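You operate a simulated robot arm through the tools that you are given. There is no shell and no other tool. Be economical: measure what you need, move in short steps, check, and stop when the job is done.

You run a simulated two-armed robot. Do the job below in one go: nothing can be reset, and whatever is moved stays where it is left.

TASK
On the top of the blue bench, fold the blue cloth in half and then in half again.
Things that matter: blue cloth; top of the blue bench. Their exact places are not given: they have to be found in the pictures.

The check looks at the end state, three seconds after you hand in, the way a careful person would. Anything else that was tipped, shoved, dropped, spilled or broken makes it a failure. Flat cloth is picked up by pressing the open fingertips on it (5 to 10 N) and closing them slowly along it; thin cloth reads only 2 to 8 mm in the jaws.

THE ROBOT
Two 7-joint arms with two-finger parallel grippers on one trunk, on a base that drives. Base frame: it is fixed to the floor where the robot stands at the start and does not move with it; the origin is under the middle of the robot, x ahead of it, y to its left, z up. Units: m, degrees, N and s.
The left shoulder is at the start at [0.07, 0.163, 1.07], the right one opposite. Places, roughly: top of the blue bench [0.6, 0.4, 0.8]. Payload 3.43 kg a hand.
The tool frame of a hand sits at the grasp point between the pads (the TCP): z along the fingers, y along the line on which they close. The tips reach 0.034 m beyond it. Largest opening 0.128 m; finger width 0.024, thickness 0.012; the body of the gripper, 0.048 by 0.13 m, starts 0.096 m behind the TCP.
Orientation is that of the tool frame in the base frame, as [roll, pitch, yaw] about the fixed x, y, z axes, in that order (R = Rz(yaw) Ry(pitch) Rx(roll)). With the fingers straight down and closing along the base's y, the tool's x points along the base's -x, its y along +y and its z along -z.

THE INTERFACE
- The arms move only by the tool step_arm. It takes "left_commands", "right_commands" or both (then of equal length, played together; a hand with none holds still); each is a list of rows, each a list of 7 numbers: the shift along the tool's x, y, z in units of 25 mm (1.0 is 25 mm), then the turn, a rotation vector about the tool's x, y, z in units of 6 degrees (1.0 is 6 degrees), then the finger opening in m, from 0 to 0.128. In form: [[dx, dy, dz, wx, wy, wz, jaw], ...]. A call has 1 to 10 rows; each row shifts and turns the commanded pose from where the row before left it, along the tool's axes as they then stand. A call with a number of a shift or a turn outside -1 to 1 is refused whole. A row lasts 0.2 s, in which the tool goes at most 0.05 m and 8.6 degrees; a call with a longer step from one row to the next is refused whole, and so is a gripper value outside its range. Where a pose cannot be reached the arm comes as near as it can. A force on the tool above 40 N (or 10 N above the force at the start of the call, whichever is more), or a blocked arm, ends the call early, and 0.2 s more pass. Each finger travels about 0.153 m/s and halts on what it meets, pressing with about 32 N; the grip force reading is that of the motor and also rises with nothing between the fingers. The clock runs only during rows and for 0.2 s after the last one: add rows that do not move to give the fingers time. It gives the time, the measured TCP pose, the force on the tool (base axes), the opening and the grip force at its end, in the units of the frame above (readings bear some noise).
- Cameras (640 x 400 px; columns grow to the right, rows downward): "scene" is now at [0.1265, -0.0247, 1.277]; the picture's right is [-0.22, -0.98, 0.00], its down [-0.76, 0.17, -0.63] and it looks along [0.62, -0.14, -0.77] (base axes); focal length 214 px, centre (320, 200). "left" rides on the left gripper at [0.076, 0.011, -0.16] in its tool frame; the picture's right is [-0.15, 0.99, 0.00], its down [-0.88, -0.13, -0.46] and it looks along [-0.45, -0.07, 0.89] (tool axes); focal length 234 px, centre (320, 200). "right" rides on the right gripper at [0.076, -0.011, -0.16] in its tool frame; the picture's right is [0.15, 0.99, 0.00], its down [-0.88, 0.13, -0.46] and it looks along [-0.45, 0.07, 0.89] (tool axes); focal length 234 px, centre (320, 200).
- camera(camera): a new picture of that camera. The clock stands still meanwhile.
- raise_lower(by): slides the trunk up (or, below 0, down) by that many m; the arms and the scene camera ride with it, the base frame stays. It gives what a move gives, with no picture.
- base_move(legs): drives the robot by 1 to 6 legs, each [ahead, left, turn to the left] in m, m and degrees, along the robot's own axes; the way and the turn of a leg run together, so that a leg with both is an arc; at most 1.5 m and 180 degrees a leg. The arms and the cameras ride along, it lands a little off, and it stops where it bumps. It gives what a move gives.
- aim_head(pan, tilt): turns the head with the scene camera to pan (to the left, within 86 degrees either way) and tilt (down, from -29 to 69), counted from straight ahead of the robot. It gives what a move gives.
- pixel_to_xyz(camera, pixels): for up to 12 pixels [column, row] of the newest picture of that camera ("zoom" is the newest enlarged one), the place [x, y, z] in the base frame of the surface seen there, good to about 0.002 m, but the place of the scene camera against the robot may be out by one fixed shift of up to 0.012 m in any direction. The clock stands still meanwhile.
- zoom(camera, box): a new picture of the part [left, top, right, bottom] of that camera's present view, enlarged. The clock stands still meanwhile.
- job_done(): hands the job in; it is judged then, once.

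Keep the steps short. Do not move on a guess: measure, check each grasp and each placing, and mend mistakes. In all there are 80 turns and 58 pictures (those below and enlarged ones count). Leave the grippers open and the arms clear of the work at the hand-in unless told otherwise, and finish with a single line.

The tools are called after ">>>" as name(argument=value, ...) on one line, values as JSON. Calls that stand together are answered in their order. step_arm: Moves the arms, as the interface text tells. Its arguments: {"type":"object","properties":{"left_commands":{"type":"array","items":{"type":"array","items":{"type":"number"}}},"right_commands":{"type":"array","items":{"type":"array","items":{"type":"number"}}}},"required":[]} The other tools are called the same way: raise_lower (by) slides the trunk up or down; base_move (legs) drives the base; aim_head (pan, tilt) turns the head that bears the scene camera; camera (camera) takes a picture; pixel_to_xyz (camera, pixels) gives the place of the surface under pixels of a picture; zoom (camera, box) takes an enlarged picture of a part of a camera's view; job_done () hands the job in.

At the start:

```text
clock: 0.0
left_tool_pos: [0.6463, 0.2623, 0.9551]
left_ee_rot: [179.9, 0.0, -179.9]
left_contact_force: [-0.6, -1.0, 0.0]
left_width: 0.1279
left_grip_force: 0.0
right_tool_pos: [0.5689, -0.2256, 1.0024]
right_ee_rot: [-180.0, 0.0, -179.9]
right_contact_force: [0.9, 0.2, 0.1]
right_width: 0.1277
right_grip_force: 0.2
trunk travel left (down, up): [-0.55, 0.39]
robot x, y, heading: [0.0045, 0.0008, 0.2]
head pan, tilt: [-12.7, 50.7]
```

scene: 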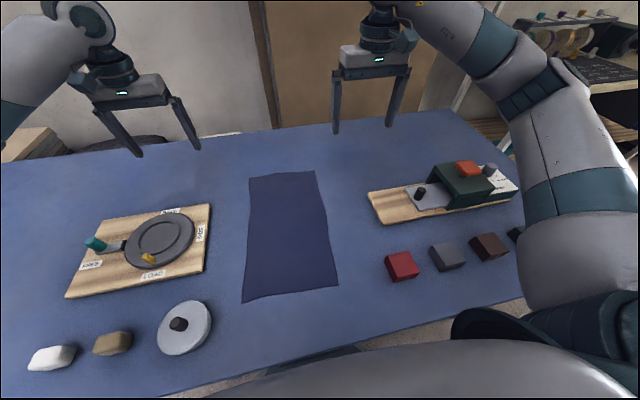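
right: 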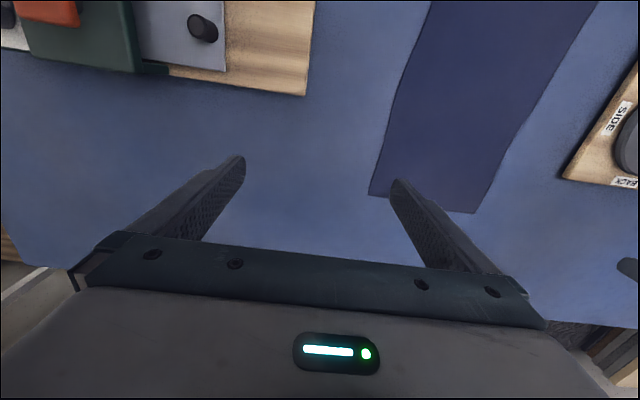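
left: 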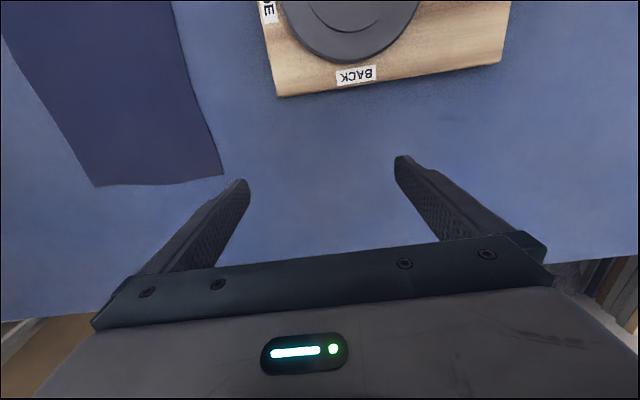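

The dark blue cloth lies in the middle, with scene corners near (249,177), (315,171), (338,286) and (243,302). I'll measure the corners and the bench.

>>> pixel_to_xyz(camera="scene", pixels=[[250, 178], [314, 172], [336, 285], [244, 300], [290, 230], [245, 240], [327, 230], [360, 240], [225, 250], [208, 270], [212, 205], [370, 195]])

>>> zoom(camera="scene", box=[210, 150, 370, 310])

>>> pixel_to_xyz(camera="left", pixels=[[96, 185], [220, 174], [280, 220]])

>>> pixel_to_xyz(camera="right", pixels=[[371, 193], [472, 211], [500, 230]])

```text
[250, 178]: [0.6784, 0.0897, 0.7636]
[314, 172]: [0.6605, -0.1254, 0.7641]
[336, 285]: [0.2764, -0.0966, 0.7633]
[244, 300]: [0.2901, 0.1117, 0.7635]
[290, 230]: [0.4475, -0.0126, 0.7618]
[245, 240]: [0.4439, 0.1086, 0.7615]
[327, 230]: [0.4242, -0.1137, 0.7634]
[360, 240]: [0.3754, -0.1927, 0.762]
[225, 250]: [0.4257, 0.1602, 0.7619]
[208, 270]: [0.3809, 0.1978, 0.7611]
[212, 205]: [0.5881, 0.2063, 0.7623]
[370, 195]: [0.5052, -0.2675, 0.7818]
```

```text
2.50 times, centred on (290, 230) of scene
```

zoom: 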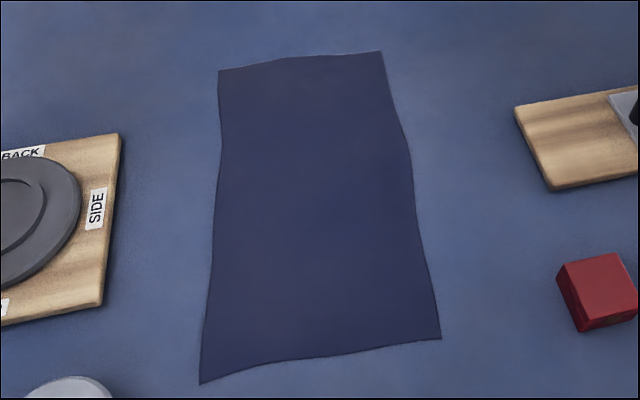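

```text
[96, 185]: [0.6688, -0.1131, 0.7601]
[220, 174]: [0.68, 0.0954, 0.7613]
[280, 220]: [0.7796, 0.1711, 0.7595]
```

```text
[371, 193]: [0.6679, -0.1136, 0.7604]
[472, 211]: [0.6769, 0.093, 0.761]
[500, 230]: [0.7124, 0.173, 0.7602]
```

The cloth is about 0.39 × 0.21 m, its far edge at x≈0.67 and its near edge at x≈0.29. The near edge is closer than the hands can reach, so I'll back the base 0.13 m and look again.

>>> base_move(legs=[[-0.13, 0, 0]])

>>> camera(camera="left")

>>> zoom(camera="scene", box=[200, 110, 380, 290])

```text
clock: 1.3
left_tool_pos: [0.5173, 0.2648, 0.9564]
left_ee_rot: [-180.0, 0.0, -179.9]
left_contact_force: [-0.5, 0.2, 0.5]
left_width: 0.128
left_grip_force: 0.1
right_tool_pos: [0.4405, -0.2235, 1.002]
right_ee_rot: [-180.0, 0.0, -179.8]
right_contact_force: [0.2, 0.3, 0.4]
right_width: 0.1279
right_grip_force: 0.1
trunk travel left (down, up): [-0.55, 0.39]
robot x, y, heading: [-0.1268, 0.0009, 0.0]
head pan, tilt: [-12.7, 50.7]
```

```text
53 pictures are left
```

left: 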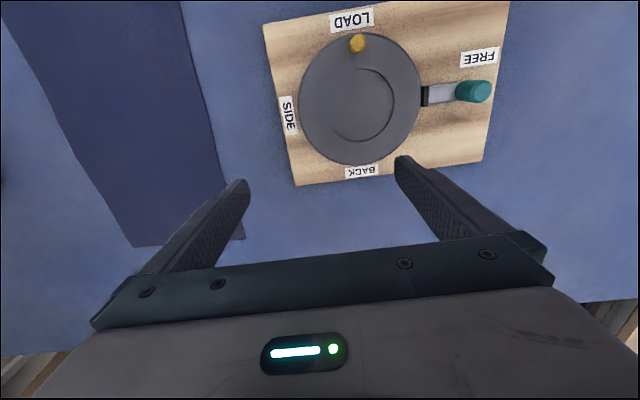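

```text
2.22 times, centred on (290, 200) of scene
```

zoom: 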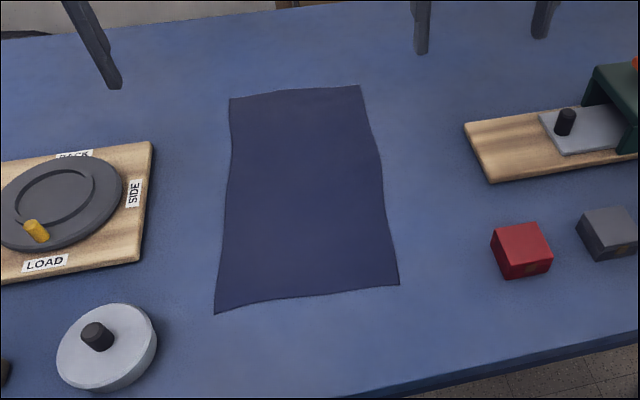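

Next I'll measure the corners in this enlarged picture.

>>> pixel_to_xyz(camera="zoom", pixels=[[231, 100], [358, 88], [397, 284], [217, 311], [300, 297], [228, 180], [381, 185], [295, 93], [145, 190], [480, 165], [157, 345]])

>>> pixel_to_xyz(camera="left", pixels=[[133, 246], [243, 237], [213, 150], [180, 5]])

```text
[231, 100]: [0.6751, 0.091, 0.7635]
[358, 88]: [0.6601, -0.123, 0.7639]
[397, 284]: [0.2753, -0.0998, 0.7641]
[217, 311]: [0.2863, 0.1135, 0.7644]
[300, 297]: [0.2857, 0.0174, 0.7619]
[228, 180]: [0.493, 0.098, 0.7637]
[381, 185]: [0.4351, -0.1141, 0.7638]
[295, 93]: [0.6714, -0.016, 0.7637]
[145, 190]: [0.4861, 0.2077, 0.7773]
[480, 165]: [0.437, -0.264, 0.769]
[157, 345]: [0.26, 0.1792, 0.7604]
```

```text
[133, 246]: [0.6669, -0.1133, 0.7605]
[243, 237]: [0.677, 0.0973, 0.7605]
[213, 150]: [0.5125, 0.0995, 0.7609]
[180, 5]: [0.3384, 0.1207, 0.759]
```

The wrist camera, which matches the arm frame, puts the corners at about FL (0.678,0.098), FR (0.667,-0.113), NR (0.280,-0.092) and NL (0.291,0.121). I'll bring both hands over the two far corners, about 28 mm in from the sides and 14 mm in from the edge, and keep them high.

>>> step_arm(left_commands=[[-0.652, -0.87, 0.473, 0, 0, 0, 0.03], [-0.652, -0.87, 0.473, 0, 0, 0, 0.03], [-0.652, -0.87, 0.473, 0, 0, 0, 0.03], [-0.652, -0.87, 0.473, 0, 0, 0, 0.03], [-0.652, -0.87, 0.473, 0, 0, 0, 0.03], [-0.652, -0.87, 0.473, 0, 0, 0, 0.03], [-0.652, -0.87, 0.473, 0, 0, 0, 0.03], [-0.652, -0.87, 0.473, 0, 0, 0, 0.03], [-0.652, -0.87, 0.473, 0, 0, 0, 0.03], [0, 0, 0, 0, 0, 0, 0.03]], right_commands=[[-0.944, 0.624, 0.676, 0, 0, 0, 0.03], [-0.944, 0.624, 0.676, 0, 0, 0, 0.03], [-0.944, 0.624, 0.676, 0, 0, 0, 0.03], [-0.944, 0.624, 0.676, 0, 0, 0, 0.03], [-0.944, 0.624, 0.676, 0, 0, 0, 0.03], [-0.944, 0.624, 0.676, 0, 0, 0, 0.03], [-0.944, 0.624, 0.676, 0, 0, 0, 0.03], [-0.944, 0.624, 0.676, 0, 0, 0, 0.03], [-0.944, 0.624, 0.676, 0, 0, 0, 0.03], [0, 0, 0, 0, 0, 0, 0.03]])

>>> camera(camera="left")

>>> camera(camera="right")

```text
clock: 3.5
left_tool_pos: [0.6659, 0.0695, 0.8482]
left_ee_rot: [-180.0, 0.0, -179.8]
left_contact_force: [-0.1, 0.5, -0.5]
left_width: 0.0301
left_grip_force: 0.0
right_tool_pos: [0.6531, -0.0846, 0.8492]
right_ee_rot: [180.0, 0.1, -180.0]
right_contact_force: [0.4, -0.1, 0.0]
right_width: 0.03
right_grip_force: 0.0
trunk travel left (down, up): [-0.55, 0.39]
robot x, y, heading: [-0.1267, -0.0026, 0.2]
head pan, tilt: [-12.7, 50.7]
```

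```text
51 pictures are left
```

left: 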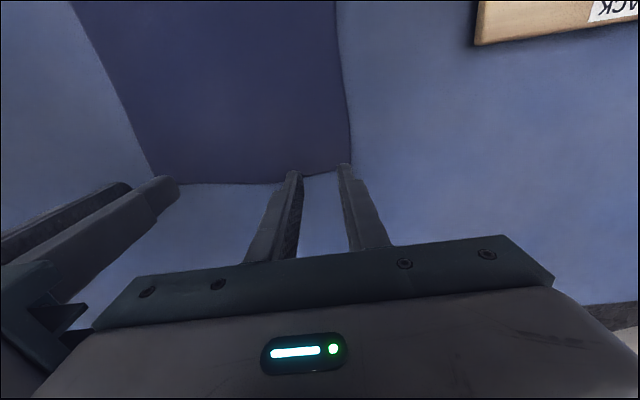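

```text
50 pictures are left
```

right: 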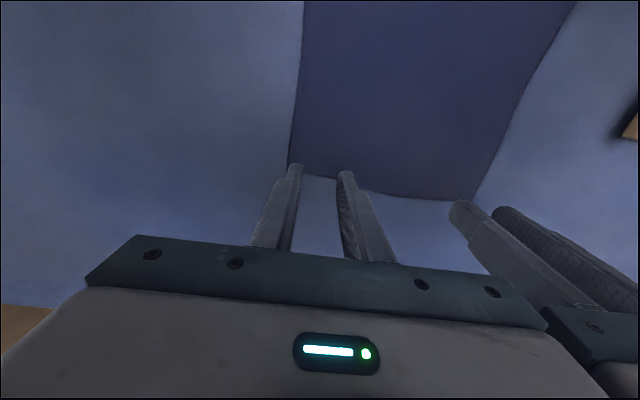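

Both outer fingers line up with the side edges. I'll shift 5 mm further in from the far edge and 3 mm in from the sides, then go down to about 5 mm above the cloth.

>>> step_arm(left_commands=[[0.1, -0.06, 0.65, 0, 0, 0, 0.03], [0.1, -0.06, 0.65, 0, 0, 0, 0.03], [0, 0, 0.62, 0, 0, 0, 0.03], [0, 0, 0, 0, 0, 0, 0.03]], right_commands=[[0.1, 0.06, 0.65, 0, 0, 0, 0.03], [0.1, 0.06, 0.65, 0, 0, 0, 0.03], [0, 0, 0.66, 0, 0, 0, 0.03], [0, 0, 0, 0, 0, 0, 0.03]])

>>> camera(camera="left")

>>> camera(camera="right")

```text
clock: 4.5
left_tool_pos: [0.6604, 0.0669, 0.8017]
left_ee_rot: [180.0, 0.0, -179.9]
left_contact_force: [0.4, 0.3, 0.3]
left_width: 0.03
left_grip_force: 0.0
right_tool_pos: [0.647, -0.0814, 0.7999]
right_ee_rot: [-180.0, 0.1, -179.9]
right_contact_force: [0.0, -0.1, 0.1]
right_width: 0.0298
right_grip_force: 0.0
trunk travel left (down, up): [-0.55, 0.39]
robot x, y, heading: [-0.129, 0.0021, 0.1]
head pan, tilt: [-12.7, 50.7]
```

```text
49 pictures are left
```

left: 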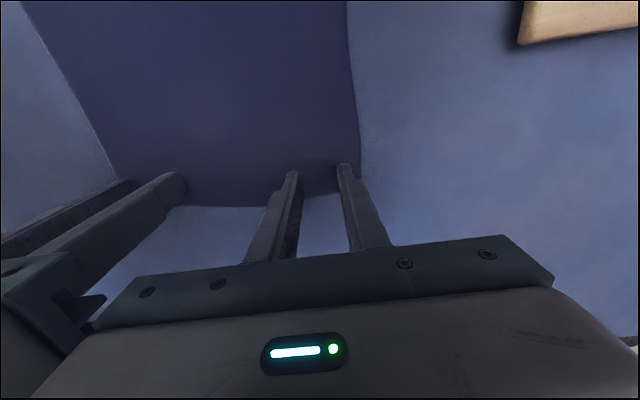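

```text
48 pictures are left
```

right: 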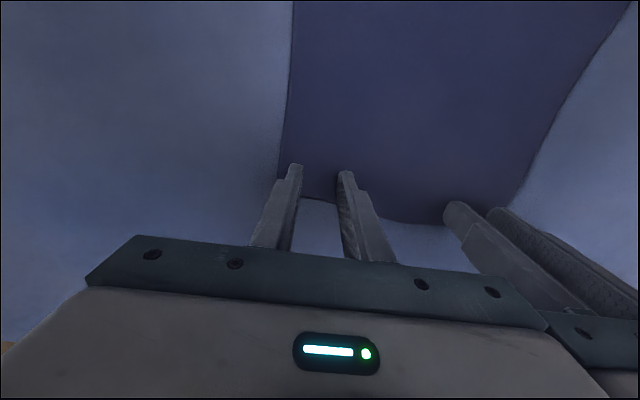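

Both fingers of each hand are over the cloth just inside the corners. I'll lower them in small steps until they touch.

>>> step_arm(left_commands=[[0, 0, 0.12, 0, 0, 0, 0.03], [0, 0, 0.12, 0, 0, 0, 0.03], [0, 0, 0.08, 0, 0, 0, 0.03], [0, 0, 0, 0, 0, 0, 0.03]], right_commands=[[0, 0, 0.1, 0, 0, 0, 0.03], [0, 0, 0.08, 0, 0, 0, 0.03], [0, 0, 0.08, 0, 0, 0, 0.03], [0, 0, 0, 0, 0, 0, 0.03]])

```text
clock: 5.5
left_tool_pos: [0.6599, 0.0651, 0.7953]
left_ee_rot: [-180.0, 0.1, -179.8]
left_contact_force: [1.8, 0.9, 6.6]
left_width: 0.0298
left_grip_force: 0.1
right_tool_pos: [0.6479, -0.0807, 0.7952]
right_ee_rot: [-180.0, 0.1, -179.8]
right_contact_force: [0.6, -0.5, 3.4]
right_width: 0.0299
right_grip_force: 0.1
trunk travel left (down, up): [-0.55, 0.39]
robot x, y, heading: [-0.132, 0.0016, 0.0]
head pan, tilt: [-12.7, 50.7]
```

There is contact: left 6.6 N, right 3.4 N. I'll press the right a little more and close both slowly.

>>> step_arm(left_commands=[[0, 0, 0.01, 0, 0, 0, 0.03], [0, 0, 0, 0, 0, 0, 0.027], [0, 0, 0, 0, 0, 0, 0.024], [0, 0, 0, 0, 0, 0, 0.021], [0, 0, 0, 0, 0, 0, 0.018], [0, 0, 0, 0, 0, 0, 0.015], [0, 0, 0, 0, 0, 0, 0.012], [0, 0, 0, 0, 0, 0, 0.008], [0, 0, 0, 0, 0, 0, 0.004], [0, 0, 0, 0, 0, 0, 0]], right_commands=[[0, 0, 0.06, 0, 0, 0, 0.03], [0, 0, 0, 0, 0, 0, 0.027], [0, 0, 0, 0, 0, 0, 0.024], [0, 0, 0, 0, 0, 0, 0.021], [0, 0, 0, 0, 0, 0, 0.018], [0, 0, 0, 0, 0, 0, 0.015], [0, 0, 0, 0, 0, 0, 0.012], [0, 0, 0, 0, 0, 0, 0.008], [0, 0, 0, 0, 0, 0, 0.004], [0, 0, 0, 0, 0, 0, 0]])

>>> camera(camera="left")

>>> camera(camera="right")

```text
clock: 7.7
left_tool_pos: [0.6589, 0.0663, 0.7945]
left_ee_rot: [-179.9, 0.0, -179.8]
left_contact_force: [-0.3, 1.4, 6.7]
left_width: 0.0012
left_grip_force: 32.2
right_tool_pos: [0.646, -0.0797, 0.796]
right_ee_rot: [-179.9, 0.1, -179.9]
right_contact_force: [0.2, -1.2, 16.3]
right_width: 0.0001
right_grip_force: 31.5
trunk travel left (down, up): [-0.55, 0.39]
robot x, y, heading: [-0.1306, -0.0009, -0.2]
head pan, tilt: [-12.7, 50.7]
```

```text
47 pictures are left
```

left: 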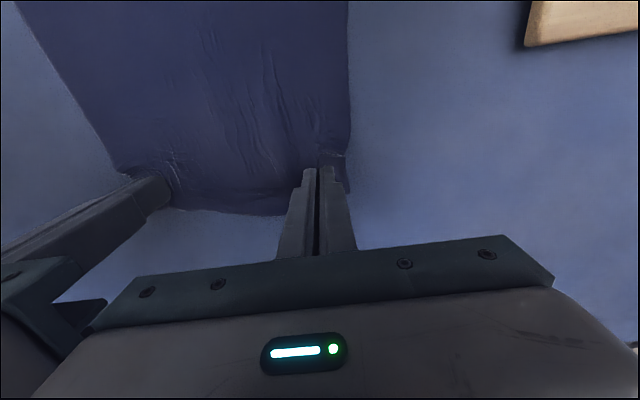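

```text
46 pictures are left
```

right: 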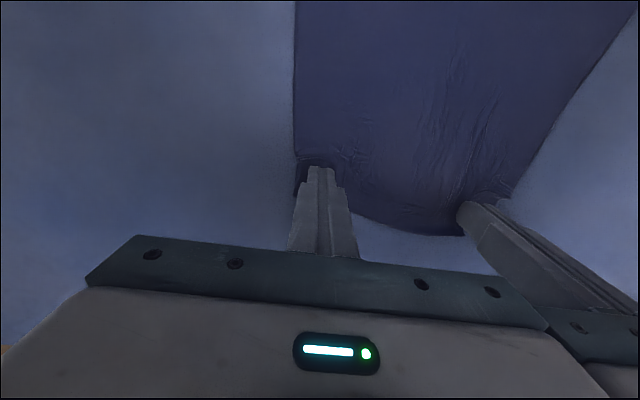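

The left reads 1.2 mm, which is doubtful, and the right 0.1 mm, which is probably empty. I'll lift 15 mm and check.

>>> step_arm(left_commands=[[0, 0, -0.3, 0, 0, 0, 0], [0, 0, -0.3, 0, 0, 0, 0], [0, 0, -0.3, 0, 0, 0, 0]], right_commands=[[0, 0, -0.3, 0, 0, 0, 0], [0, 0, -0.3, 0, 0, 0, 0], [0, 0, -0.3, 0, 0, 0, 0]])

>>> camera(camera="left")

>>> camera(camera="right")

```text
clock: 8.5
left_tool_pos: [0.6595, 0.0657, 0.8159]
left_ee_rot: [180.0, -0.1, -179.7]
left_contact_force: [0.6, 0.0, -0.1]
left_width: 0.0015
left_grip_force: 32.1
right_tool_pos: [0.649, -0.0807, 0.8146]
right_ee_rot: [180.0, -0.1, -179.8]
right_contact_force: [-0.2, -0.4, 0.1]
right_width: 0.0
right_grip_force: 32.5
trunk travel left (down, up): [-0.55, 0.39]
robot x, y, heading: [-0.1256, 0.0006, 0.1]
head pan, tilt: [-12.7, 50.7]
```

```text
45 pictures are left
```

left: 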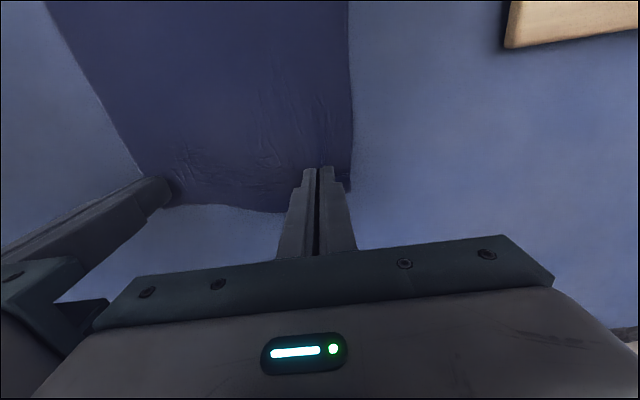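

```text
44 pictures are left
```

right: 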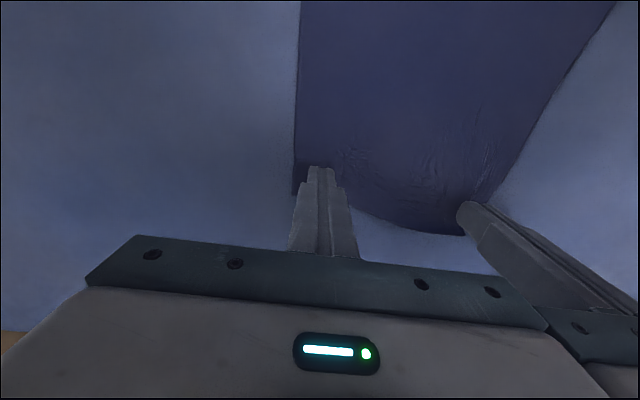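

I'll check from the scene camera whether the left hand holds the cloth.

>>> zoom(camera="scene", box=[230, 100, 350, 175])

```text
5.33 times, centred on (290, 138) of scene
```

zoom: 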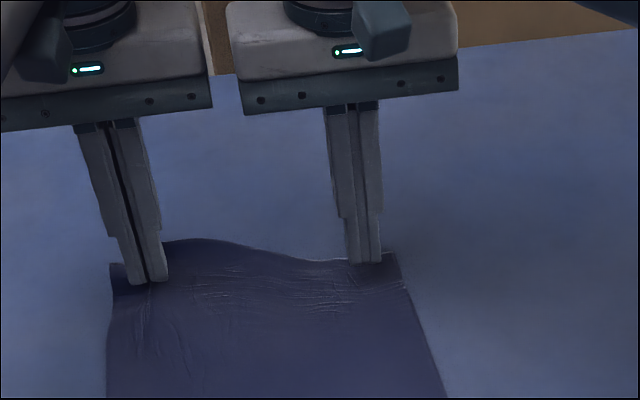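

The left holds its corner lightly, with the edge lifted there, but the right is empty. I'll lower the left to near the surface and set the right down again with a wider opening.

>>> step_arm(left_commands=[[0, 0, 0.2, 0, 0, 0, 0], [0, 0, 0.2, 0, 0, 0, 0], [0, 0, 0, 0, 0, 0, 0], [0, 0, 0, 0, 0, 0, 0], [0, 0, 0, 0, 0, 0, 0]], right_commands=[[0, 0.06, 0, 0, 0, 0, 0.04], [0, 0.06, 0, 0, 0, 0, 0.04], [0, 0, 0.4, 0, 0, 0, 0.04], [0, 0, 0.36, 0, 0, 0, 0.04], [0, 0, 0, 0, 0, 0, 0.04]])

>>> camera(camera="right")

```text
clock: 9.7
left_tool_pos: [0.6601, 0.0644, 0.805]
left_ee_rot: [180.0, 0.0, -179.8]
left_contact_force: [0.4, 0.2, 0.7]
left_width: 0.0013
left_grip_force: 32.7
right_tool_pos: [0.6476, -0.0758, 0.7965]
right_ee_rot: [179.9, 0.0, -179.9]
right_contact_force: [-0.3, 0.0, 0.3]
right_width: 0.04
right_grip_force: 0.0
trunk travel left (down, up): [-0.55, 0.39]
robot x, y, heading: [-0.1264, 0.0025, -0.0]
head pan, tilt: [-12.7, 50.7]
```

```text
42 pictures are left
```

right: 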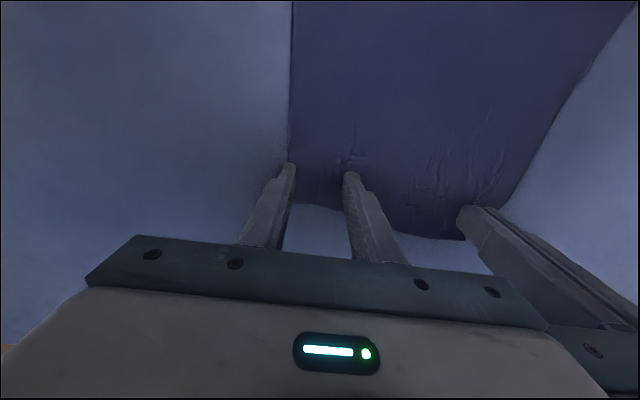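

The right fingers are just above the cloth. I'll press down by 2.5 mm.

>>> step_arm(right_commands=[[0, 0, 0.06, 0, 0, 0, 0.04], [0, 0, 0.05, 0, 0, 0, 0.04], [0, 0, 0, 0, 0, 0, 0.04]])

```text
clock: 10.5
left_tool_pos: [0.6592, 0.0644, 0.8044]
left_ee_rot: [180.0, 0.0, -179.8]
left_contact_force: [0.1, 0.1, 0.8]
left_width: 0.0015
left_grip_force: 31.6
right_tool_pos: [0.6482, -0.0768, 0.7956]
right_ee_rot: [179.9, 0.1, -179.9]
right_contact_force: [2.4, 0.3, 6.7]
right_width: 0.0396
right_grip_force: 0.1
trunk travel left (down, up): [-0.55, 0.39]
robot x, y, heading: [-0.1261, -0.0009, 0.1]
head pan, tilt: [-12.7, 50.7]
```

It reads 6.7 N, so I'll close slowly.

>>> step_arm(right_commands=[[0, 0, 0, 0, 0, 0, 0.036], [0, 0, 0, 0, 0, 0, 0.032], [0, 0, 0, 0, 0, 0, 0.028], [0, 0, 0, 0, 0, 0, 0.024], [0, 0, 0, 0, 0, 0, 0.02], [0, 0, 0, 0, 0, 0, 0.016], [0, 0, 0, 0, 0, 0, 0.012], [0, 0, 0, 0, 0, 0, 0.008], [0, 0, 0, 0, 0, 0, 0.004], [0, 0, 0, 0, 0, 0, 0]])

>>> step_arm(right_commands=[[0, 0, -0.2, 0, 0, 0, 0], [0, 0, -0.3, 0, 0, 0, 0], [0, 0, -0.3, 0, 0, 0, 0]], left_commands=[[0, 0, 0, 0, 0, 0, 0], [0, 0, -0.2, 0, 0, 0, 0], [0, 0, -0.2, 0, 0, 0, 0]])

>>> camera(camera="right")

>>> zoom(camera="scene", box=[230, 100, 350, 175])

```text
clock: 12.7
left_tool_pos: [0.6588, 0.0644, 0.8067]
left_ee_rot: [180.0, 0.0, -179.7]
left_contact_force: [0.0, -0.5, 0.8]
left_width: 0.0013
left_grip_force: 32.2
right_tool_pos: [0.6461, -0.0764, 0.7953]
right_ee_rot: [179.9, 0.1, -179.9]
right_contact_force: [0.1, 0.9, 12.2]
right_width: 0.0022
right_grip_force: 32.1
trunk travel left (down, up): [-0.55, 0.39]
robot x, y, heading: [-0.1249, -0.0006, 0.1]
head pan, tilt: [-12.7, 50.7]
```

```text
clock: 13.5
left_tool_pos: [0.6592, 0.0657, 0.8155]
left_ee_rot: [-180.0, -0.1, -179.8]
left_contact_force: [0.9, -1.4, 0.4]
left_width: 0.0014
left_grip_force: 31.8
right_tool_pos: [0.6475, -0.0778, 0.8122]
right_ee_rot: [-179.9, -0.1, -179.9]
right_contact_force: [0.0, 0.6, 0.3]
right_width: 0.0024
right_grip_force: 32.0
trunk travel left (down, up): [-0.55, 0.39]
robot x, y, heading: [-0.1288, 0.0027, 0.2]
head pan, tilt: [-12.7, 50.7]
```

```text
41 pictures are left
```

right: 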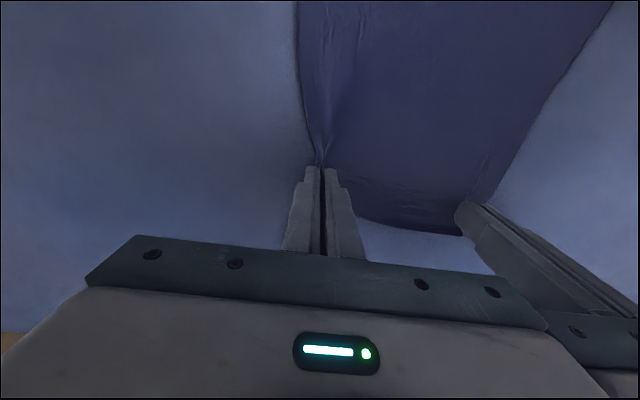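

```text
5.33 times, centred on (290, 138) of scene
```

zoom: 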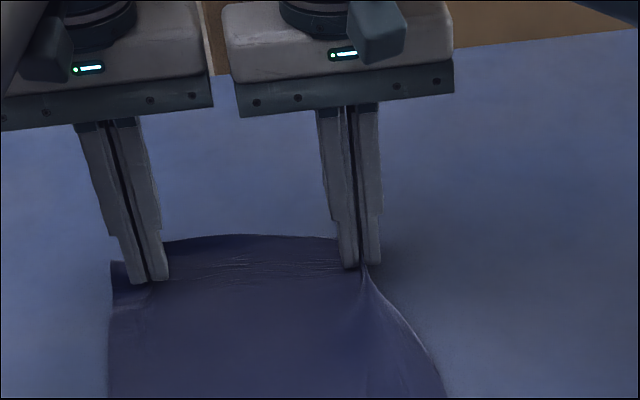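

The right now holds a clear pinch of 2.4 mm. The left shows no cone in the cloth, so I'll redo it the same way.

>>> step_arm(left_commands=[[0, 0, 0, 0, 0, 0, 0.04], [0, -0.04, 0.2, 0, 0, 0, 0.04], [0, -0.04, 0.25, 0, 0, 0, 0.04], [0, 0, 0.25, 0, 0, 0, 0.04], [0, 0, 0.1, 0, 0, 0, 0.04], [0, 0, 0, 0, 0, 0, 0.04]], right_commands=[[0, 0, 0, 0, 0, 0, 0], [0, 0, 0.2, 0, 0, 0, 0], [0, 0, 0.2, 0, 0, 0, 0], [0, 0, 0, 0, 0, 0, 0], [0, 0, 0, 0, 0, 0, 0], [0, 0, 0, 0, 0, 0, 0]])

>>> camera(camera="left")

```text
clock: 14.9
left_tool_pos: [0.6586, 0.0625, 0.7961]
left_ee_rot: [-180.0, -0.1, -179.8]
left_contact_force: [-0.5, -0.8, 1.1]
left_width: 0.0399
left_grip_force: 0.1
right_tool_pos: [0.6491, -0.0769, 0.8043]
right_ee_rot: [180.0, 0.0, -179.9]
right_contact_force: [-0.1, -0.1, 0.2]
right_width: 0.0022
right_grip_force: 32.1
trunk travel left (down, up): [-0.55, 0.39]
robot x, y, heading: [-0.1274, 0.003, 0.3]
head pan, tilt: [-12.7, 50.7]
```

```text
39 pictures are left
```

left: 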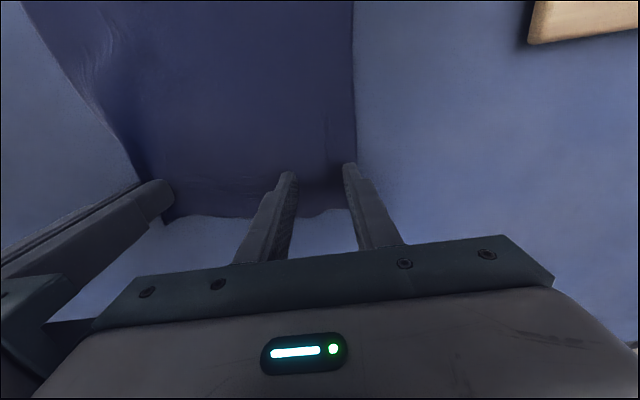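

The left fingers touch the cloth at 1 N. I'll press a little more and then close.

>>> step_arm(left_commands=[[0, 0, 0.05, 0, 0, 0, 0.04], [0, 0, 0.02, 0, 0, 0, 0.04], [0, 0, 0, 0, 0, 0, 0.04]])

>>> step_arm(left_commands=[[0, 0, 0, 0, 0, 0, 0.036], [0, 0, 0, 0, 0, 0, 0.032], [0, 0, 0, 0, 0, 0, 0.028], [0, 0, 0, 0, 0, 0, 0.024], [0, 0, 0, 0, 0, 0, 0.02], [0, 0, 0, 0, 0, 0, 0.016], [0, 0, 0, 0, 0, 0, 0.012], [0, 0, 0, 0, 0, 0, 0.008], [0, 0, 0, 0, 0, 0, 0.004], [0, 0, 0, 0, 0, 0, 0]])

>>> step_arm(left_commands=[[0, 0, -0.3, 0, 0, 0, 0], [0, 0, -0.4, 0, 0, 0, 0], [0, 0, -0.5, 0, 0, 0, 0]], right_commands=[[0, 0, 0, 0, 0, 0, 0], [0, 0, -0.4, 0, 0, 0, 0], [0, 0, -0.5, 0, 0, 0, 0]])

>>> zoom(camera="scene", box=[220, 90, 360, 178])

```text
clock: 15.7
left_tool_pos: [0.6598, 0.0634, 0.7947]
left_ee_rot: [180.0, 0.1, -179.8]
left_contact_force: [1.4, 0.1, 7.2]
left_width: 0.0402
left_grip_force: 0.6
right_tool_pos: [0.6467, -0.0766, 0.8043]
right_ee_rot: [180.0, 0.1, -179.9]
right_contact_force: [-0.3, 0.2, -0.3]
right_width: 0.0023
right_grip_force: 31.8
trunk travel left (down, up): [-0.55, 0.39]
robot x, y, heading: [-0.1269, -0.0023, 0.1]
head pan, tilt: [-12.7, 50.7]
```

```text
clock: 17.9
left_tool_pos: [0.659, 0.0637, 0.7951]
left_ee_rot: [-180.0, 0.2, -179.8]
left_contact_force: [0.1, -1.9, 11.4]
left_width: 0.0026
left_grip_force: 31.9
right_tool_pos: [0.6476, -0.0766, 0.8048]
right_ee_rot: [-180.0, 0.1, -179.8]
right_contact_force: [0.5, 2.3, -0.5]
right_width: 0.0026
right_grip_force: 32.4
trunk travel left (down, up): [-0.55, 0.39]
robot x, y, heading: [-0.1303, 0.0023, 0.5]
head pan, tilt: [-12.7, 50.7]
```

```text
clock: 18.7
left_tool_pos: [0.6594, 0.0631, 0.8237]
left_ee_rot: [-179.9, 0.0, -179.8]
left_contact_force: [-0.6, -0.7, -0.2]
left_width: 0.0024
left_grip_force: 32.2
right_tool_pos: [0.6479, -0.0769, 0.8271]
right_ee_rot: [-179.9, 0.0, -179.9]
right_contact_force: [0.5, 1.8, -0.1]
right_width: 0.0021
right_grip_force: 31.7
trunk travel left (down, up): [-0.55, 0.39]
robot x, y, heading: [-0.1288, 0.0005, 0.3]
head pan, tilt: [-12.7, 50.7]
```

```text
4.55 times, centred on (290, 134) of scene
```

zoom: 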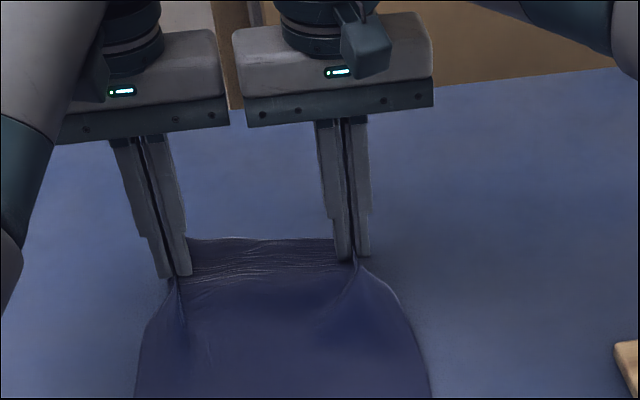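

Both hands hold about 2.4 mm of cloth. If I flipped this edge with the fingers pointing down, the gripped strip would be left folded back. So I'll lift the whole cloth until it hangs clear, lay its free half down first, then lower the held edge on top. I'll raise the trunk 0.36 m.

>>> raise_lower(by=0.36)

>>> camera(camera="scene")

```text
clock: 22.2
left_tool_pos: [0.6594, 0.0639, 1.183]
left_ee_rot: [-179.9, 0.0, -179.7]
left_contact_force: [-0.2, -1.9, -0.1]
left_width: 0.0024
left_grip_force: 31.9
right_tool_pos: [0.6487, -0.0782, 1.1874]
right_ee_rot: [180.0, 0.0, -179.9]
right_contact_force: [0.6, 1.8, 0.0]
right_width: 0.0021
right_grip_force: 32.4
trunk travel left (down, up): [-0.91, 0.03]
robot x, y, heading: [-0.1295, -0.0003, 0.1]
head pan, tilt: [-12.7, 50.7]
```

```text
37 pictures are left
```

scene: 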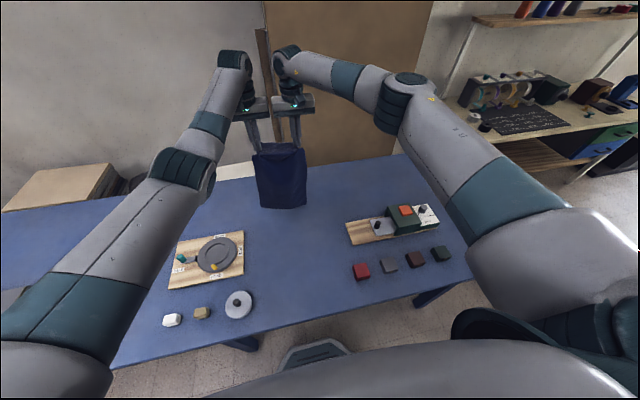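

The cloth hangs freely from both hands. I'll measure the bottom edge near (263,206) to (305,206).

>>> zoom(camera="scene", box=[240, 135, 330, 220])

>>> pixel_to_xyz(camera="scene", pixels=[[263, 205], [285, 206], [303, 204], [285, 212], [280, 175]])

```text
4.71 times, centred on (285, 178) of scene
```

zoom: 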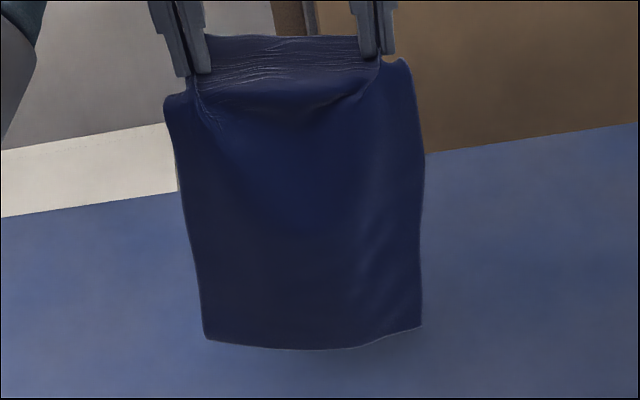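

```text
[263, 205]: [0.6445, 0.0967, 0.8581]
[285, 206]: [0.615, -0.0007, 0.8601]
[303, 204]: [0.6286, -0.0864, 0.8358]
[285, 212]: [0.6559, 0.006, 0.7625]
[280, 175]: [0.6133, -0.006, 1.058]
```

>>> pixel_to_xyz(camera="zoom", pixels=[[210, 335], [290, 346], [355, 345], [417, 324], [300, 200], [300, 100]])

```text
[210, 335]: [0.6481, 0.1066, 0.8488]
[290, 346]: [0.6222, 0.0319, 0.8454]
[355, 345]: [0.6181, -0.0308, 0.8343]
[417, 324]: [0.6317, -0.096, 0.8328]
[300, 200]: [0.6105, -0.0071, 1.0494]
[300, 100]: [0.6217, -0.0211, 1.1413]
```

The cloth bulges a little towards the robot and its free end curls forward, with its bottom at z≈0.84 and x≈0.63. That suits the plan. I'll lower it 0.085 m so the free end just touches, then look.

>>> step_arm(left_commands=[[0, 0, 0.7, 0, 0, 0, 0], [0, 0, 0.7, 0, 0, 0, 0], [0, 0, 0.7, 0, 0, 0, 0], [0, 0, 0.7, 0, 0, 0, 0], [0, 0, 0.5, 0, 0, 0, 0], [0, 0, 0, 0, 0, 0, 0], [0, 0, 0, 0, 0, 0, 0], [0, 0, 0, 0, 0, 0, 0]], right_commands=[[0, 0, 0.75, 0, 0, 0, 0], [0, 0, 0.75, 0, 0, 0, 0], [0, 0, 0.75, 0, 0, 0, 0], [0, 0, 0.7, 0, 0, 0, 0], [0, 0, 0.5, 0, 0, 0, 0], [0, 0, 0, 0, 0, 0, 0], [0, 0, 0, 0, 0, 0, 0], [0, 0, 0, 0, 0, 0, 0]])

>>> zoom(camera="scene", box=[230, 140, 340, 230])

>>> pixel_to_xyz(camera="zoom", pixels=[[300, 100], [300, 150], [300, 200], [300, 250], [300, 300], [300, 320]])

```text
clock: 24.0
left_tool_pos: [0.6601, 0.0632, 1.1021]
left_ee_rot: [180.0, 0.1, -179.8]
left_contact_force: [-0.2, -2.9, -0.1]
left_width: 0.0026
left_grip_force: 31.6
right_tool_pos: [0.6491, -0.0763, 1.1]
right_ee_rot: [179.9, 0.0, -180.0]
right_contact_force: [0.3, 3.2, -0.2]
right_width: 0.0023
right_grip_force: 32.3
trunk travel left (down, up): [-0.91, 0.03]
robot x, y, heading: [-0.1283, 0.0012, -0.0]
head pan, tilt: [-12.7, 50.7]
```

```text
4.44 times, centred on (285, 185) of scene
```

zoom: 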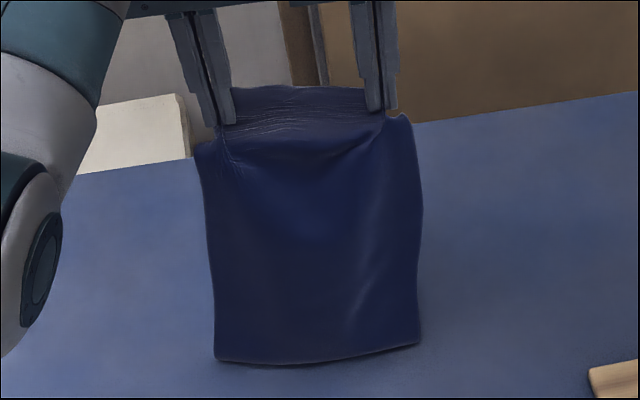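

```text
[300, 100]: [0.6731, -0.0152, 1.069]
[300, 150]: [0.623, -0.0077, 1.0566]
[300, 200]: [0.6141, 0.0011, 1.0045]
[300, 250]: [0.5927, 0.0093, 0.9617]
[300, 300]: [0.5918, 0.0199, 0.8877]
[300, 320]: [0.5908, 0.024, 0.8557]
```

>>> pixel_to_xyz(camera="zoom", pixels=[[220, 355], [260, 358], [300, 357], [350, 350], [415, 340], [300, 340], [300, 375]])

```text
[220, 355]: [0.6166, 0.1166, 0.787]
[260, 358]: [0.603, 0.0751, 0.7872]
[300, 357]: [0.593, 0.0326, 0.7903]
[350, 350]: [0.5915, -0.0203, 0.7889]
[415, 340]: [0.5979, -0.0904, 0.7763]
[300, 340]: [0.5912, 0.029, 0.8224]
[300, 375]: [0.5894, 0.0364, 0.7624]
```

The free end hangs about 2 cm above the bench at x≈0.60. I'll lower to contact and start laying, hands moving towards the robot while going down.

>>> step_arm(left_commands=[[0, 0, 0.4, 0, 0, 0, 0], [0, 0, 0.4, 0, 0, 0, 0], [0, 0, 0, 0, 0, 0, 0], [0.4, 0.02, 0.2, 0, 0, 0, 0], [0.6, 0.03, 0.3, 0, 0, 0, 0], [0.6, 0.03, 0.3, 0, 0, 0, 0], [0.6, 0.03, 0.3, 0, 0, 0, 0], [0.6, 0.03, 0.3, 0, 0, 0, 0], [0, 0, 0, 0, 0, 0, 0]], right_commands=[[0, 0, 0.4, 0, 0, 0, 0], [0, 0, 0.4, 0, 0, 0, 0], [0, 0, 0, 0, 0, 0, 0], [0.4, 0.02, 0.2, 0, 0, 0, 0], [0.6, 0.03, 0.3, 0, 0, 0, 0], [0.6, 0.03, 0.3, 0, 0, 0, 0], [0.6, 0.03, 0.3, 0, 0, 0, 0], [0.6, 0.03, 0.3, 0, 0, 0, 0], [0, 0, 0, 0, 0, 0, 0]])

>>> zoom(camera="scene", box=[230, 140, 350, 240])

>>> pixel_to_xyz(camera="zoom", pixels=[[300, 150], [300, 200], [300, 250], [300, 280], [300, 310], [300, 330], [300, 340], [300, 350]])

```text
clock: 26.0
left_tool_pos: [0.5893, 0.0671, 1.0467]
left_ee_rot: [-180.0, 0.0, -179.8]
left_contact_force: [-0.3, -1.0, -0.7]
left_width: 0.0023
left_grip_force: 32.6
right_tool_pos: [0.5785, -0.0737, 1.045]
right_ee_rot: [180.0, 0.0, -179.8]
right_contact_force: [-0.1, 1.2, 0.8]
right_width: 0.0024
right_grip_force: 31.6
trunk travel left (down, up): [-0.91, 0.03]
robot x, y, heading: [-0.1307, 0.0006, 0.2]
head pan, tilt: [-12.7, 50.7]
```

```text
4.00 times, centred on (290, 190) of scene
```

zoom: 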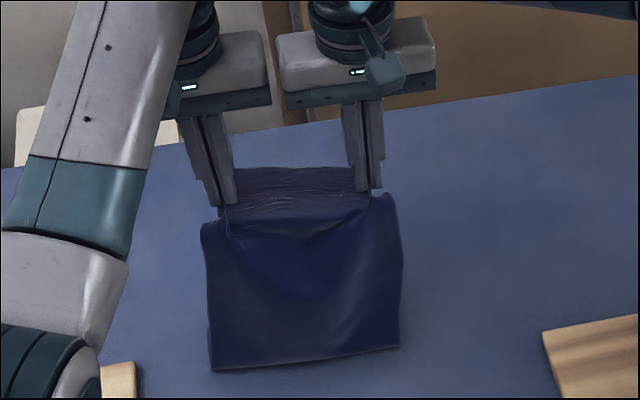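

```text
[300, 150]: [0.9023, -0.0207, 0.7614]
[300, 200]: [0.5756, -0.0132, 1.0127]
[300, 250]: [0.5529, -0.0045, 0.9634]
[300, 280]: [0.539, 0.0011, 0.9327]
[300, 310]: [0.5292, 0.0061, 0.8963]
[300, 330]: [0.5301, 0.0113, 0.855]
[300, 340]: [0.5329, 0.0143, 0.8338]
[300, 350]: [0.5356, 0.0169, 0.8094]
```

The sheet curves back to the far side at the bottom, so the free end is pointing the right way. I'll go on laying, 0.15 m towards the robot and 0.1 m down.

>>> step_arm(left_commands=[[0.75, 0.04, 0.5, 0, 0, 0, 0], [0.75, 0.04, 0.5, 0, 0, 0, 0], [0.75, 0.04, 0.5, 0, 0, 0, 0], [0.75, 0.04, 0.5, 0, 0, 0, 0], [0.75, 0.04, 0.5, 0, 0, 0, 0], [0.75, 0.04, 0.5, 0, 0, 0, 0], [0.75, 0.04, 0.4, 0, 0, 0, 0], [0.75, 0.04, 0.4, 0, 0, 0, 0], [0, 0, 0, 0, 0, 0, 0]], right_commands=[[0.75, 0.04, 0.5, 0, 0, 0, 0], [0.75, 0.04, 0.5, 0, 0, 0, 0], [0.75, 0.04, 0.5, 0, 0, 0, 0], [0.75, 0.04, 0.5, 0, 0, 0, 0], [0.75, 0.04, 0.5, 0, 0, 0, 0], [0.75, 0.04, 0.5, 0, 0, 0, 0], [0.75, 0.04, 0.4, 0, 0, 0, 0], [0.75, 0.04, 0.4, 0, 0, 0, 0], [0, 0, 0, 0, 0, 0, 0]])

>>> zoom(camera="scene", box=[230, 140, 370, 260])

>>> pixel_to_xyz(camera="zoom", pixels=[[300, 220], [300, 250], [300, 280], [300, 310], [300, 330], [300, 345], [300, 355], [300, 365]])

```text
clock: 28.0
left_tool_pos: [0.4398, 0.0759, 0.9505]
left_ee_rot: [-179.9, 0.0, -179.9]
left_contact_force: [0.6, -2.5, -0.3]
left_width: 0.0023
left_grip_force: 32.1
right_tool_pos: [0.4266, -0.0651, 0.9512]
right_ee_rot: [-180.0, 0.0, -179.8]
right_contact_force: [-0.6, 2.2, 0.2]
right_width: 0.0023
right_grip_force: 32.1
trunk travel left (down, up): [-0.91, 0.03]
robot x, y, heading: [-0.1285, -0.0014, 0.0]
head pan, tilt: [-12.7, 50.7]
```

```text
3.33 times, centred on (300, 200) of scene
```

zoom: 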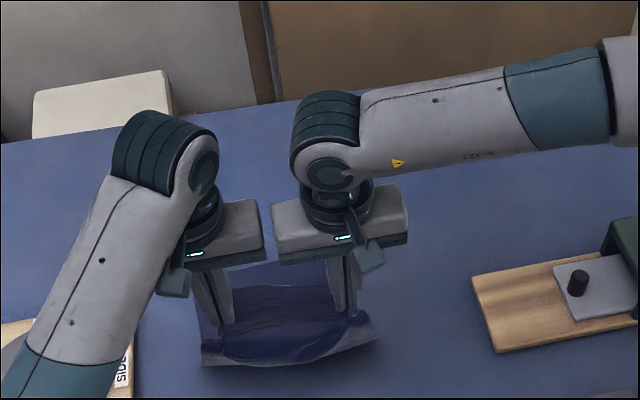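

```text
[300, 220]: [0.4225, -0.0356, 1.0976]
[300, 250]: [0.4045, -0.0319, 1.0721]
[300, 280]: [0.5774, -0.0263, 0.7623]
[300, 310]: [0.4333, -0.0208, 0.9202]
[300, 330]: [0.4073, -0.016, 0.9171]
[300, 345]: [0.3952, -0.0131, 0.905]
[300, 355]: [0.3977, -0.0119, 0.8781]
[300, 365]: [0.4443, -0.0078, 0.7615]
```

The free half lies beyond the hands, with dark cloth visible between the fingers. I'll measure its far edge near rows 262–275 and its corners.

>>> zoom(camera="scene", box=[280, 205, 345, 255])

>>> pixel_to_xyz(camera="zoom", pixels=[[100, 70], [150, 75], [180, 90], [200, 70], [130, 100]])

```text
8.00 times, centred on (312, 230) of scene
```

zoom: 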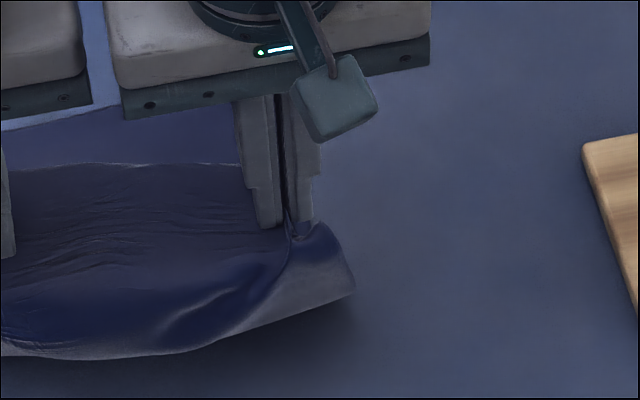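

```text
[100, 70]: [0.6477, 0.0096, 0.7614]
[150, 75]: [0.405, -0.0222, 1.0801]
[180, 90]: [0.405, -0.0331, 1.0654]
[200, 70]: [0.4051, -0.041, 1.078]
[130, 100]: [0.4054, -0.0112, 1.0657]
```

>>> pixel_to_xyz(camera="zoom", pixels=[[20, 128], [60, 117], [110, 108], [20, 122], [60, 140], [100, 165], [60, 172], [320, 320]])

```text
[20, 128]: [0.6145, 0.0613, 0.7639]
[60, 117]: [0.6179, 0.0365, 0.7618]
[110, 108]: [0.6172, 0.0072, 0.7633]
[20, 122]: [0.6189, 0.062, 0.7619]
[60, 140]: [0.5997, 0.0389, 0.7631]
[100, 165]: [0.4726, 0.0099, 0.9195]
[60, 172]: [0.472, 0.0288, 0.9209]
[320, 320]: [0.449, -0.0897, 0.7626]
```

The free edge lies at x≈0.621. The held edge sticks out 43 mm beyond the fingers, so the hands should end at x≈0.578. I'll lower in an arc forwards and stop about 1 cm above.

>>> step_arm(left_commands=[[-0.48, -0.05, 0.88, 0, 0, 0, 0], [-0.8, -0.05, 1.0, 0, 0, 0, 0], [-1, -0.05, 1, 0, 0, 0, 0], [-1, -0.05, 1, 0, 0, 0, 0], [-1, -0.05, 0.8, 0, 0, 0, 0], [-0.8, -0.05, 0.72, 0, 0, 0, 0], [-0.72, -0.04, 0.48, 0, 0, 0, 0], [0, 0, 0, 0, 0, 0, 0]], right_commands=[[-0.48, -0.05, 0.88, 0, 0, 0, 0], [-0.8, -0.05, 1.0, 0, 0, 0, 0], [-1, -0.05, 1, 0, 0, 0, 0], [-1, -0.05, 1, 0, 0, 0, 0], [-1, -0.05, 0.8, 0, 0, 0, 0], [-0.8, -0.05, 0.72, 0, 0, 0, 0], [-0.72, -0.04, 0.48, 0, 0, 0, 0], [0, 0, 0, 0, 0, 0, 0]])

>>> zoom(camera="scene", box=[230, 140, 370, 260])

>>> camera(camera="left")

```text
clock: 29.8
left_tool_pos: [0.579, 0.0684, 0.8063]
left_ee_rot: [180.0, 0.0, -179.8]
left_contact_force: [-1.2, -2.9, 0.2]
left_width: 0.0023
left_grip_force: 32.1
left hand out of reach, approached as far as the arm can: row 7
right_tool_pos: [0.5727, -0.0735, 0.8059]
right_ee_rot: [180.0, 0.0, -179.8]
right_contact_force: [0.7, 2.7, -0.3]
right_width: 0.0024
right_grip_force: 31.8
trunk travel left (down, up): [-0.91, 0.03]
robot x, y, heading: [-0.1255, -0.0003, -0.0]
head pan, tilt: [-12.7, 50.7]
```

```text
3.33 times, centred on (300, 200) of scene
```

zoom: 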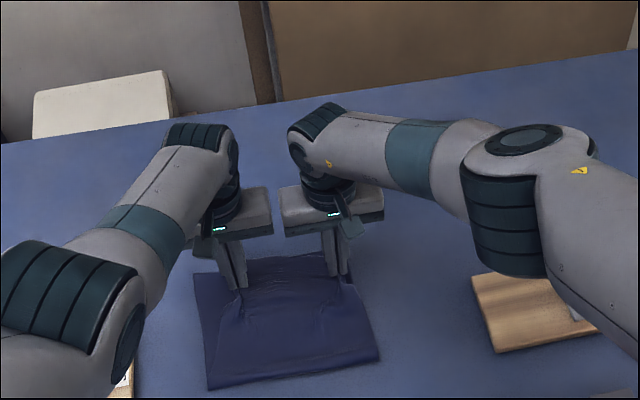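

```text
30 pictures are left
```

left: 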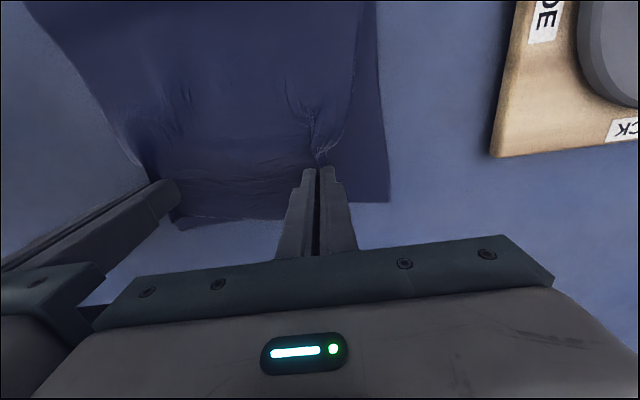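

Very good: the top half lies over the bottom half. I'll measure the edges before releasing.

>>> pixel_to_xyz(camera="left", pixels=[[385, 200], [362, 200], [345, 180], [250, 215], [200, 218], [183, 226], [375, 10], [200, 100]])

>>> camera(camera="right")

```text
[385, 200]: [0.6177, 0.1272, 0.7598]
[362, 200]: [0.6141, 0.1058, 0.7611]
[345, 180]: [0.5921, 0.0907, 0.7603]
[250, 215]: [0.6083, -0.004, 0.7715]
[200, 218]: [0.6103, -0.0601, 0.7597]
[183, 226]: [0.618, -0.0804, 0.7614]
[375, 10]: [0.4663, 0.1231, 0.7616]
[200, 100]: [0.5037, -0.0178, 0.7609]
```

```text
29 pictures are left
```

right: 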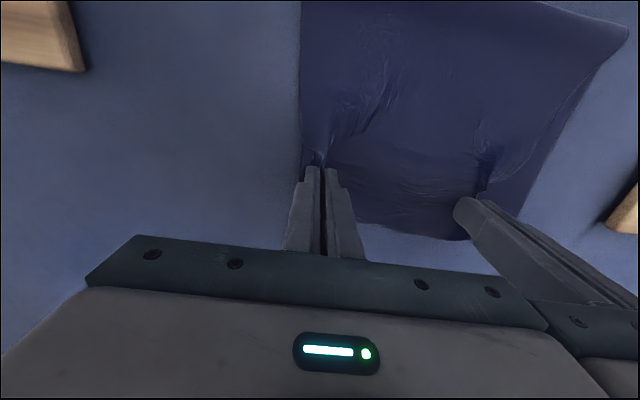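

The bottom layer's free edge spans y from -0.081 to 0.128 (centre 0.023), but the held edge is centred at y≈-0.002. I'll lift slightly, move both hands +22 mm in y and lower again.

>>> step_arm(left_commands=[[0, 0, -0.6, 0, 0, 0, 0], [0, 0.3, -0.2, 0, 0, 0, 0], [0, 0.35, 0, 0, 0, 0, 0], [-0.1, 0.3, 0.2, 0, 0, 0, 0], [-0.1, 0, 0.4, 0, 0, 0, 0], [0, 0, 0.3, 0, 0, 0, 0], [0, 0, 0.1, 0, 0, 0, 0], [0, 0, 0, 0, 0, 0, 0]], right_commands=[[0, 0, -0.6, 0, 0, 0, 0], [0, 0.3, -0.2, 0, 0, 0, 0], [0, 0.35, 0, 0, 0, 0, 0], [-0.1, 0.3, 0.2, 0, 0, 0, 0], [-0.1, 0, 0.4, 0, 0, 0, 0], [0, 0, 0.3, 0, 0, 0, 0], [0, 0, 0.1, 0, 0, 0, 0], [0, 0, 0, 0, 0, 0, 0]])

>>> camera(camera="left")

>>> camera(camera="right")

```text
clock: 31.6
left_tool_pos: [0.5836, 0.0926, 0.8022]
left_ee_rot: [180.0, 0.0, -179.8]
left_contact_force: [-1.1, -6.9, 0.1]
left_width: 0.0024
left_grip_force: 31.9
right_tool_pos: [0.5726, -0.0501, 0.7988]
right_ee_rot: [-179.9, -0.1, -179.8]
right_contact_force: [-0.5, 6.4, 0.2]
right_width: 0.0021
right_grip_force: 31.6
right hand out of reach, approached as far as the arm can: row 6
trunk travel left (down, up): [-0.91, 0.03]
robot x, y, heading: [-0.1268, -0.0007, 0.1]
head pan, tilt: [-12.7, 50.7]
```

```text
28 pictures are left
```

left: 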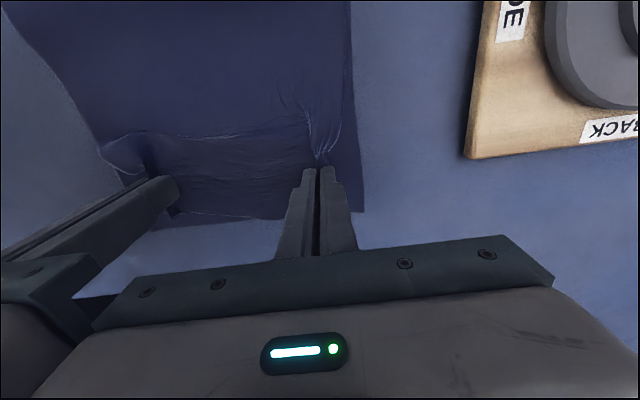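

```text
27 pictures are left
```

right: 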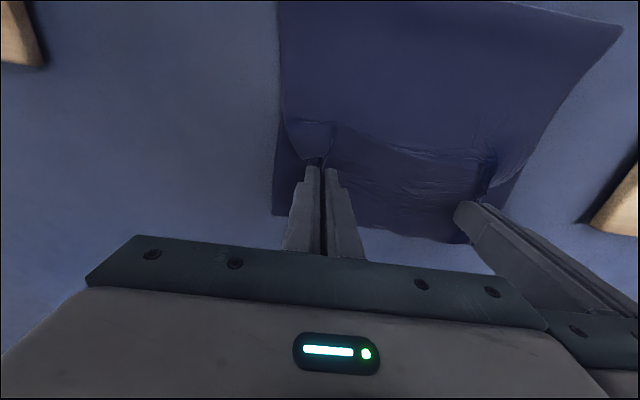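

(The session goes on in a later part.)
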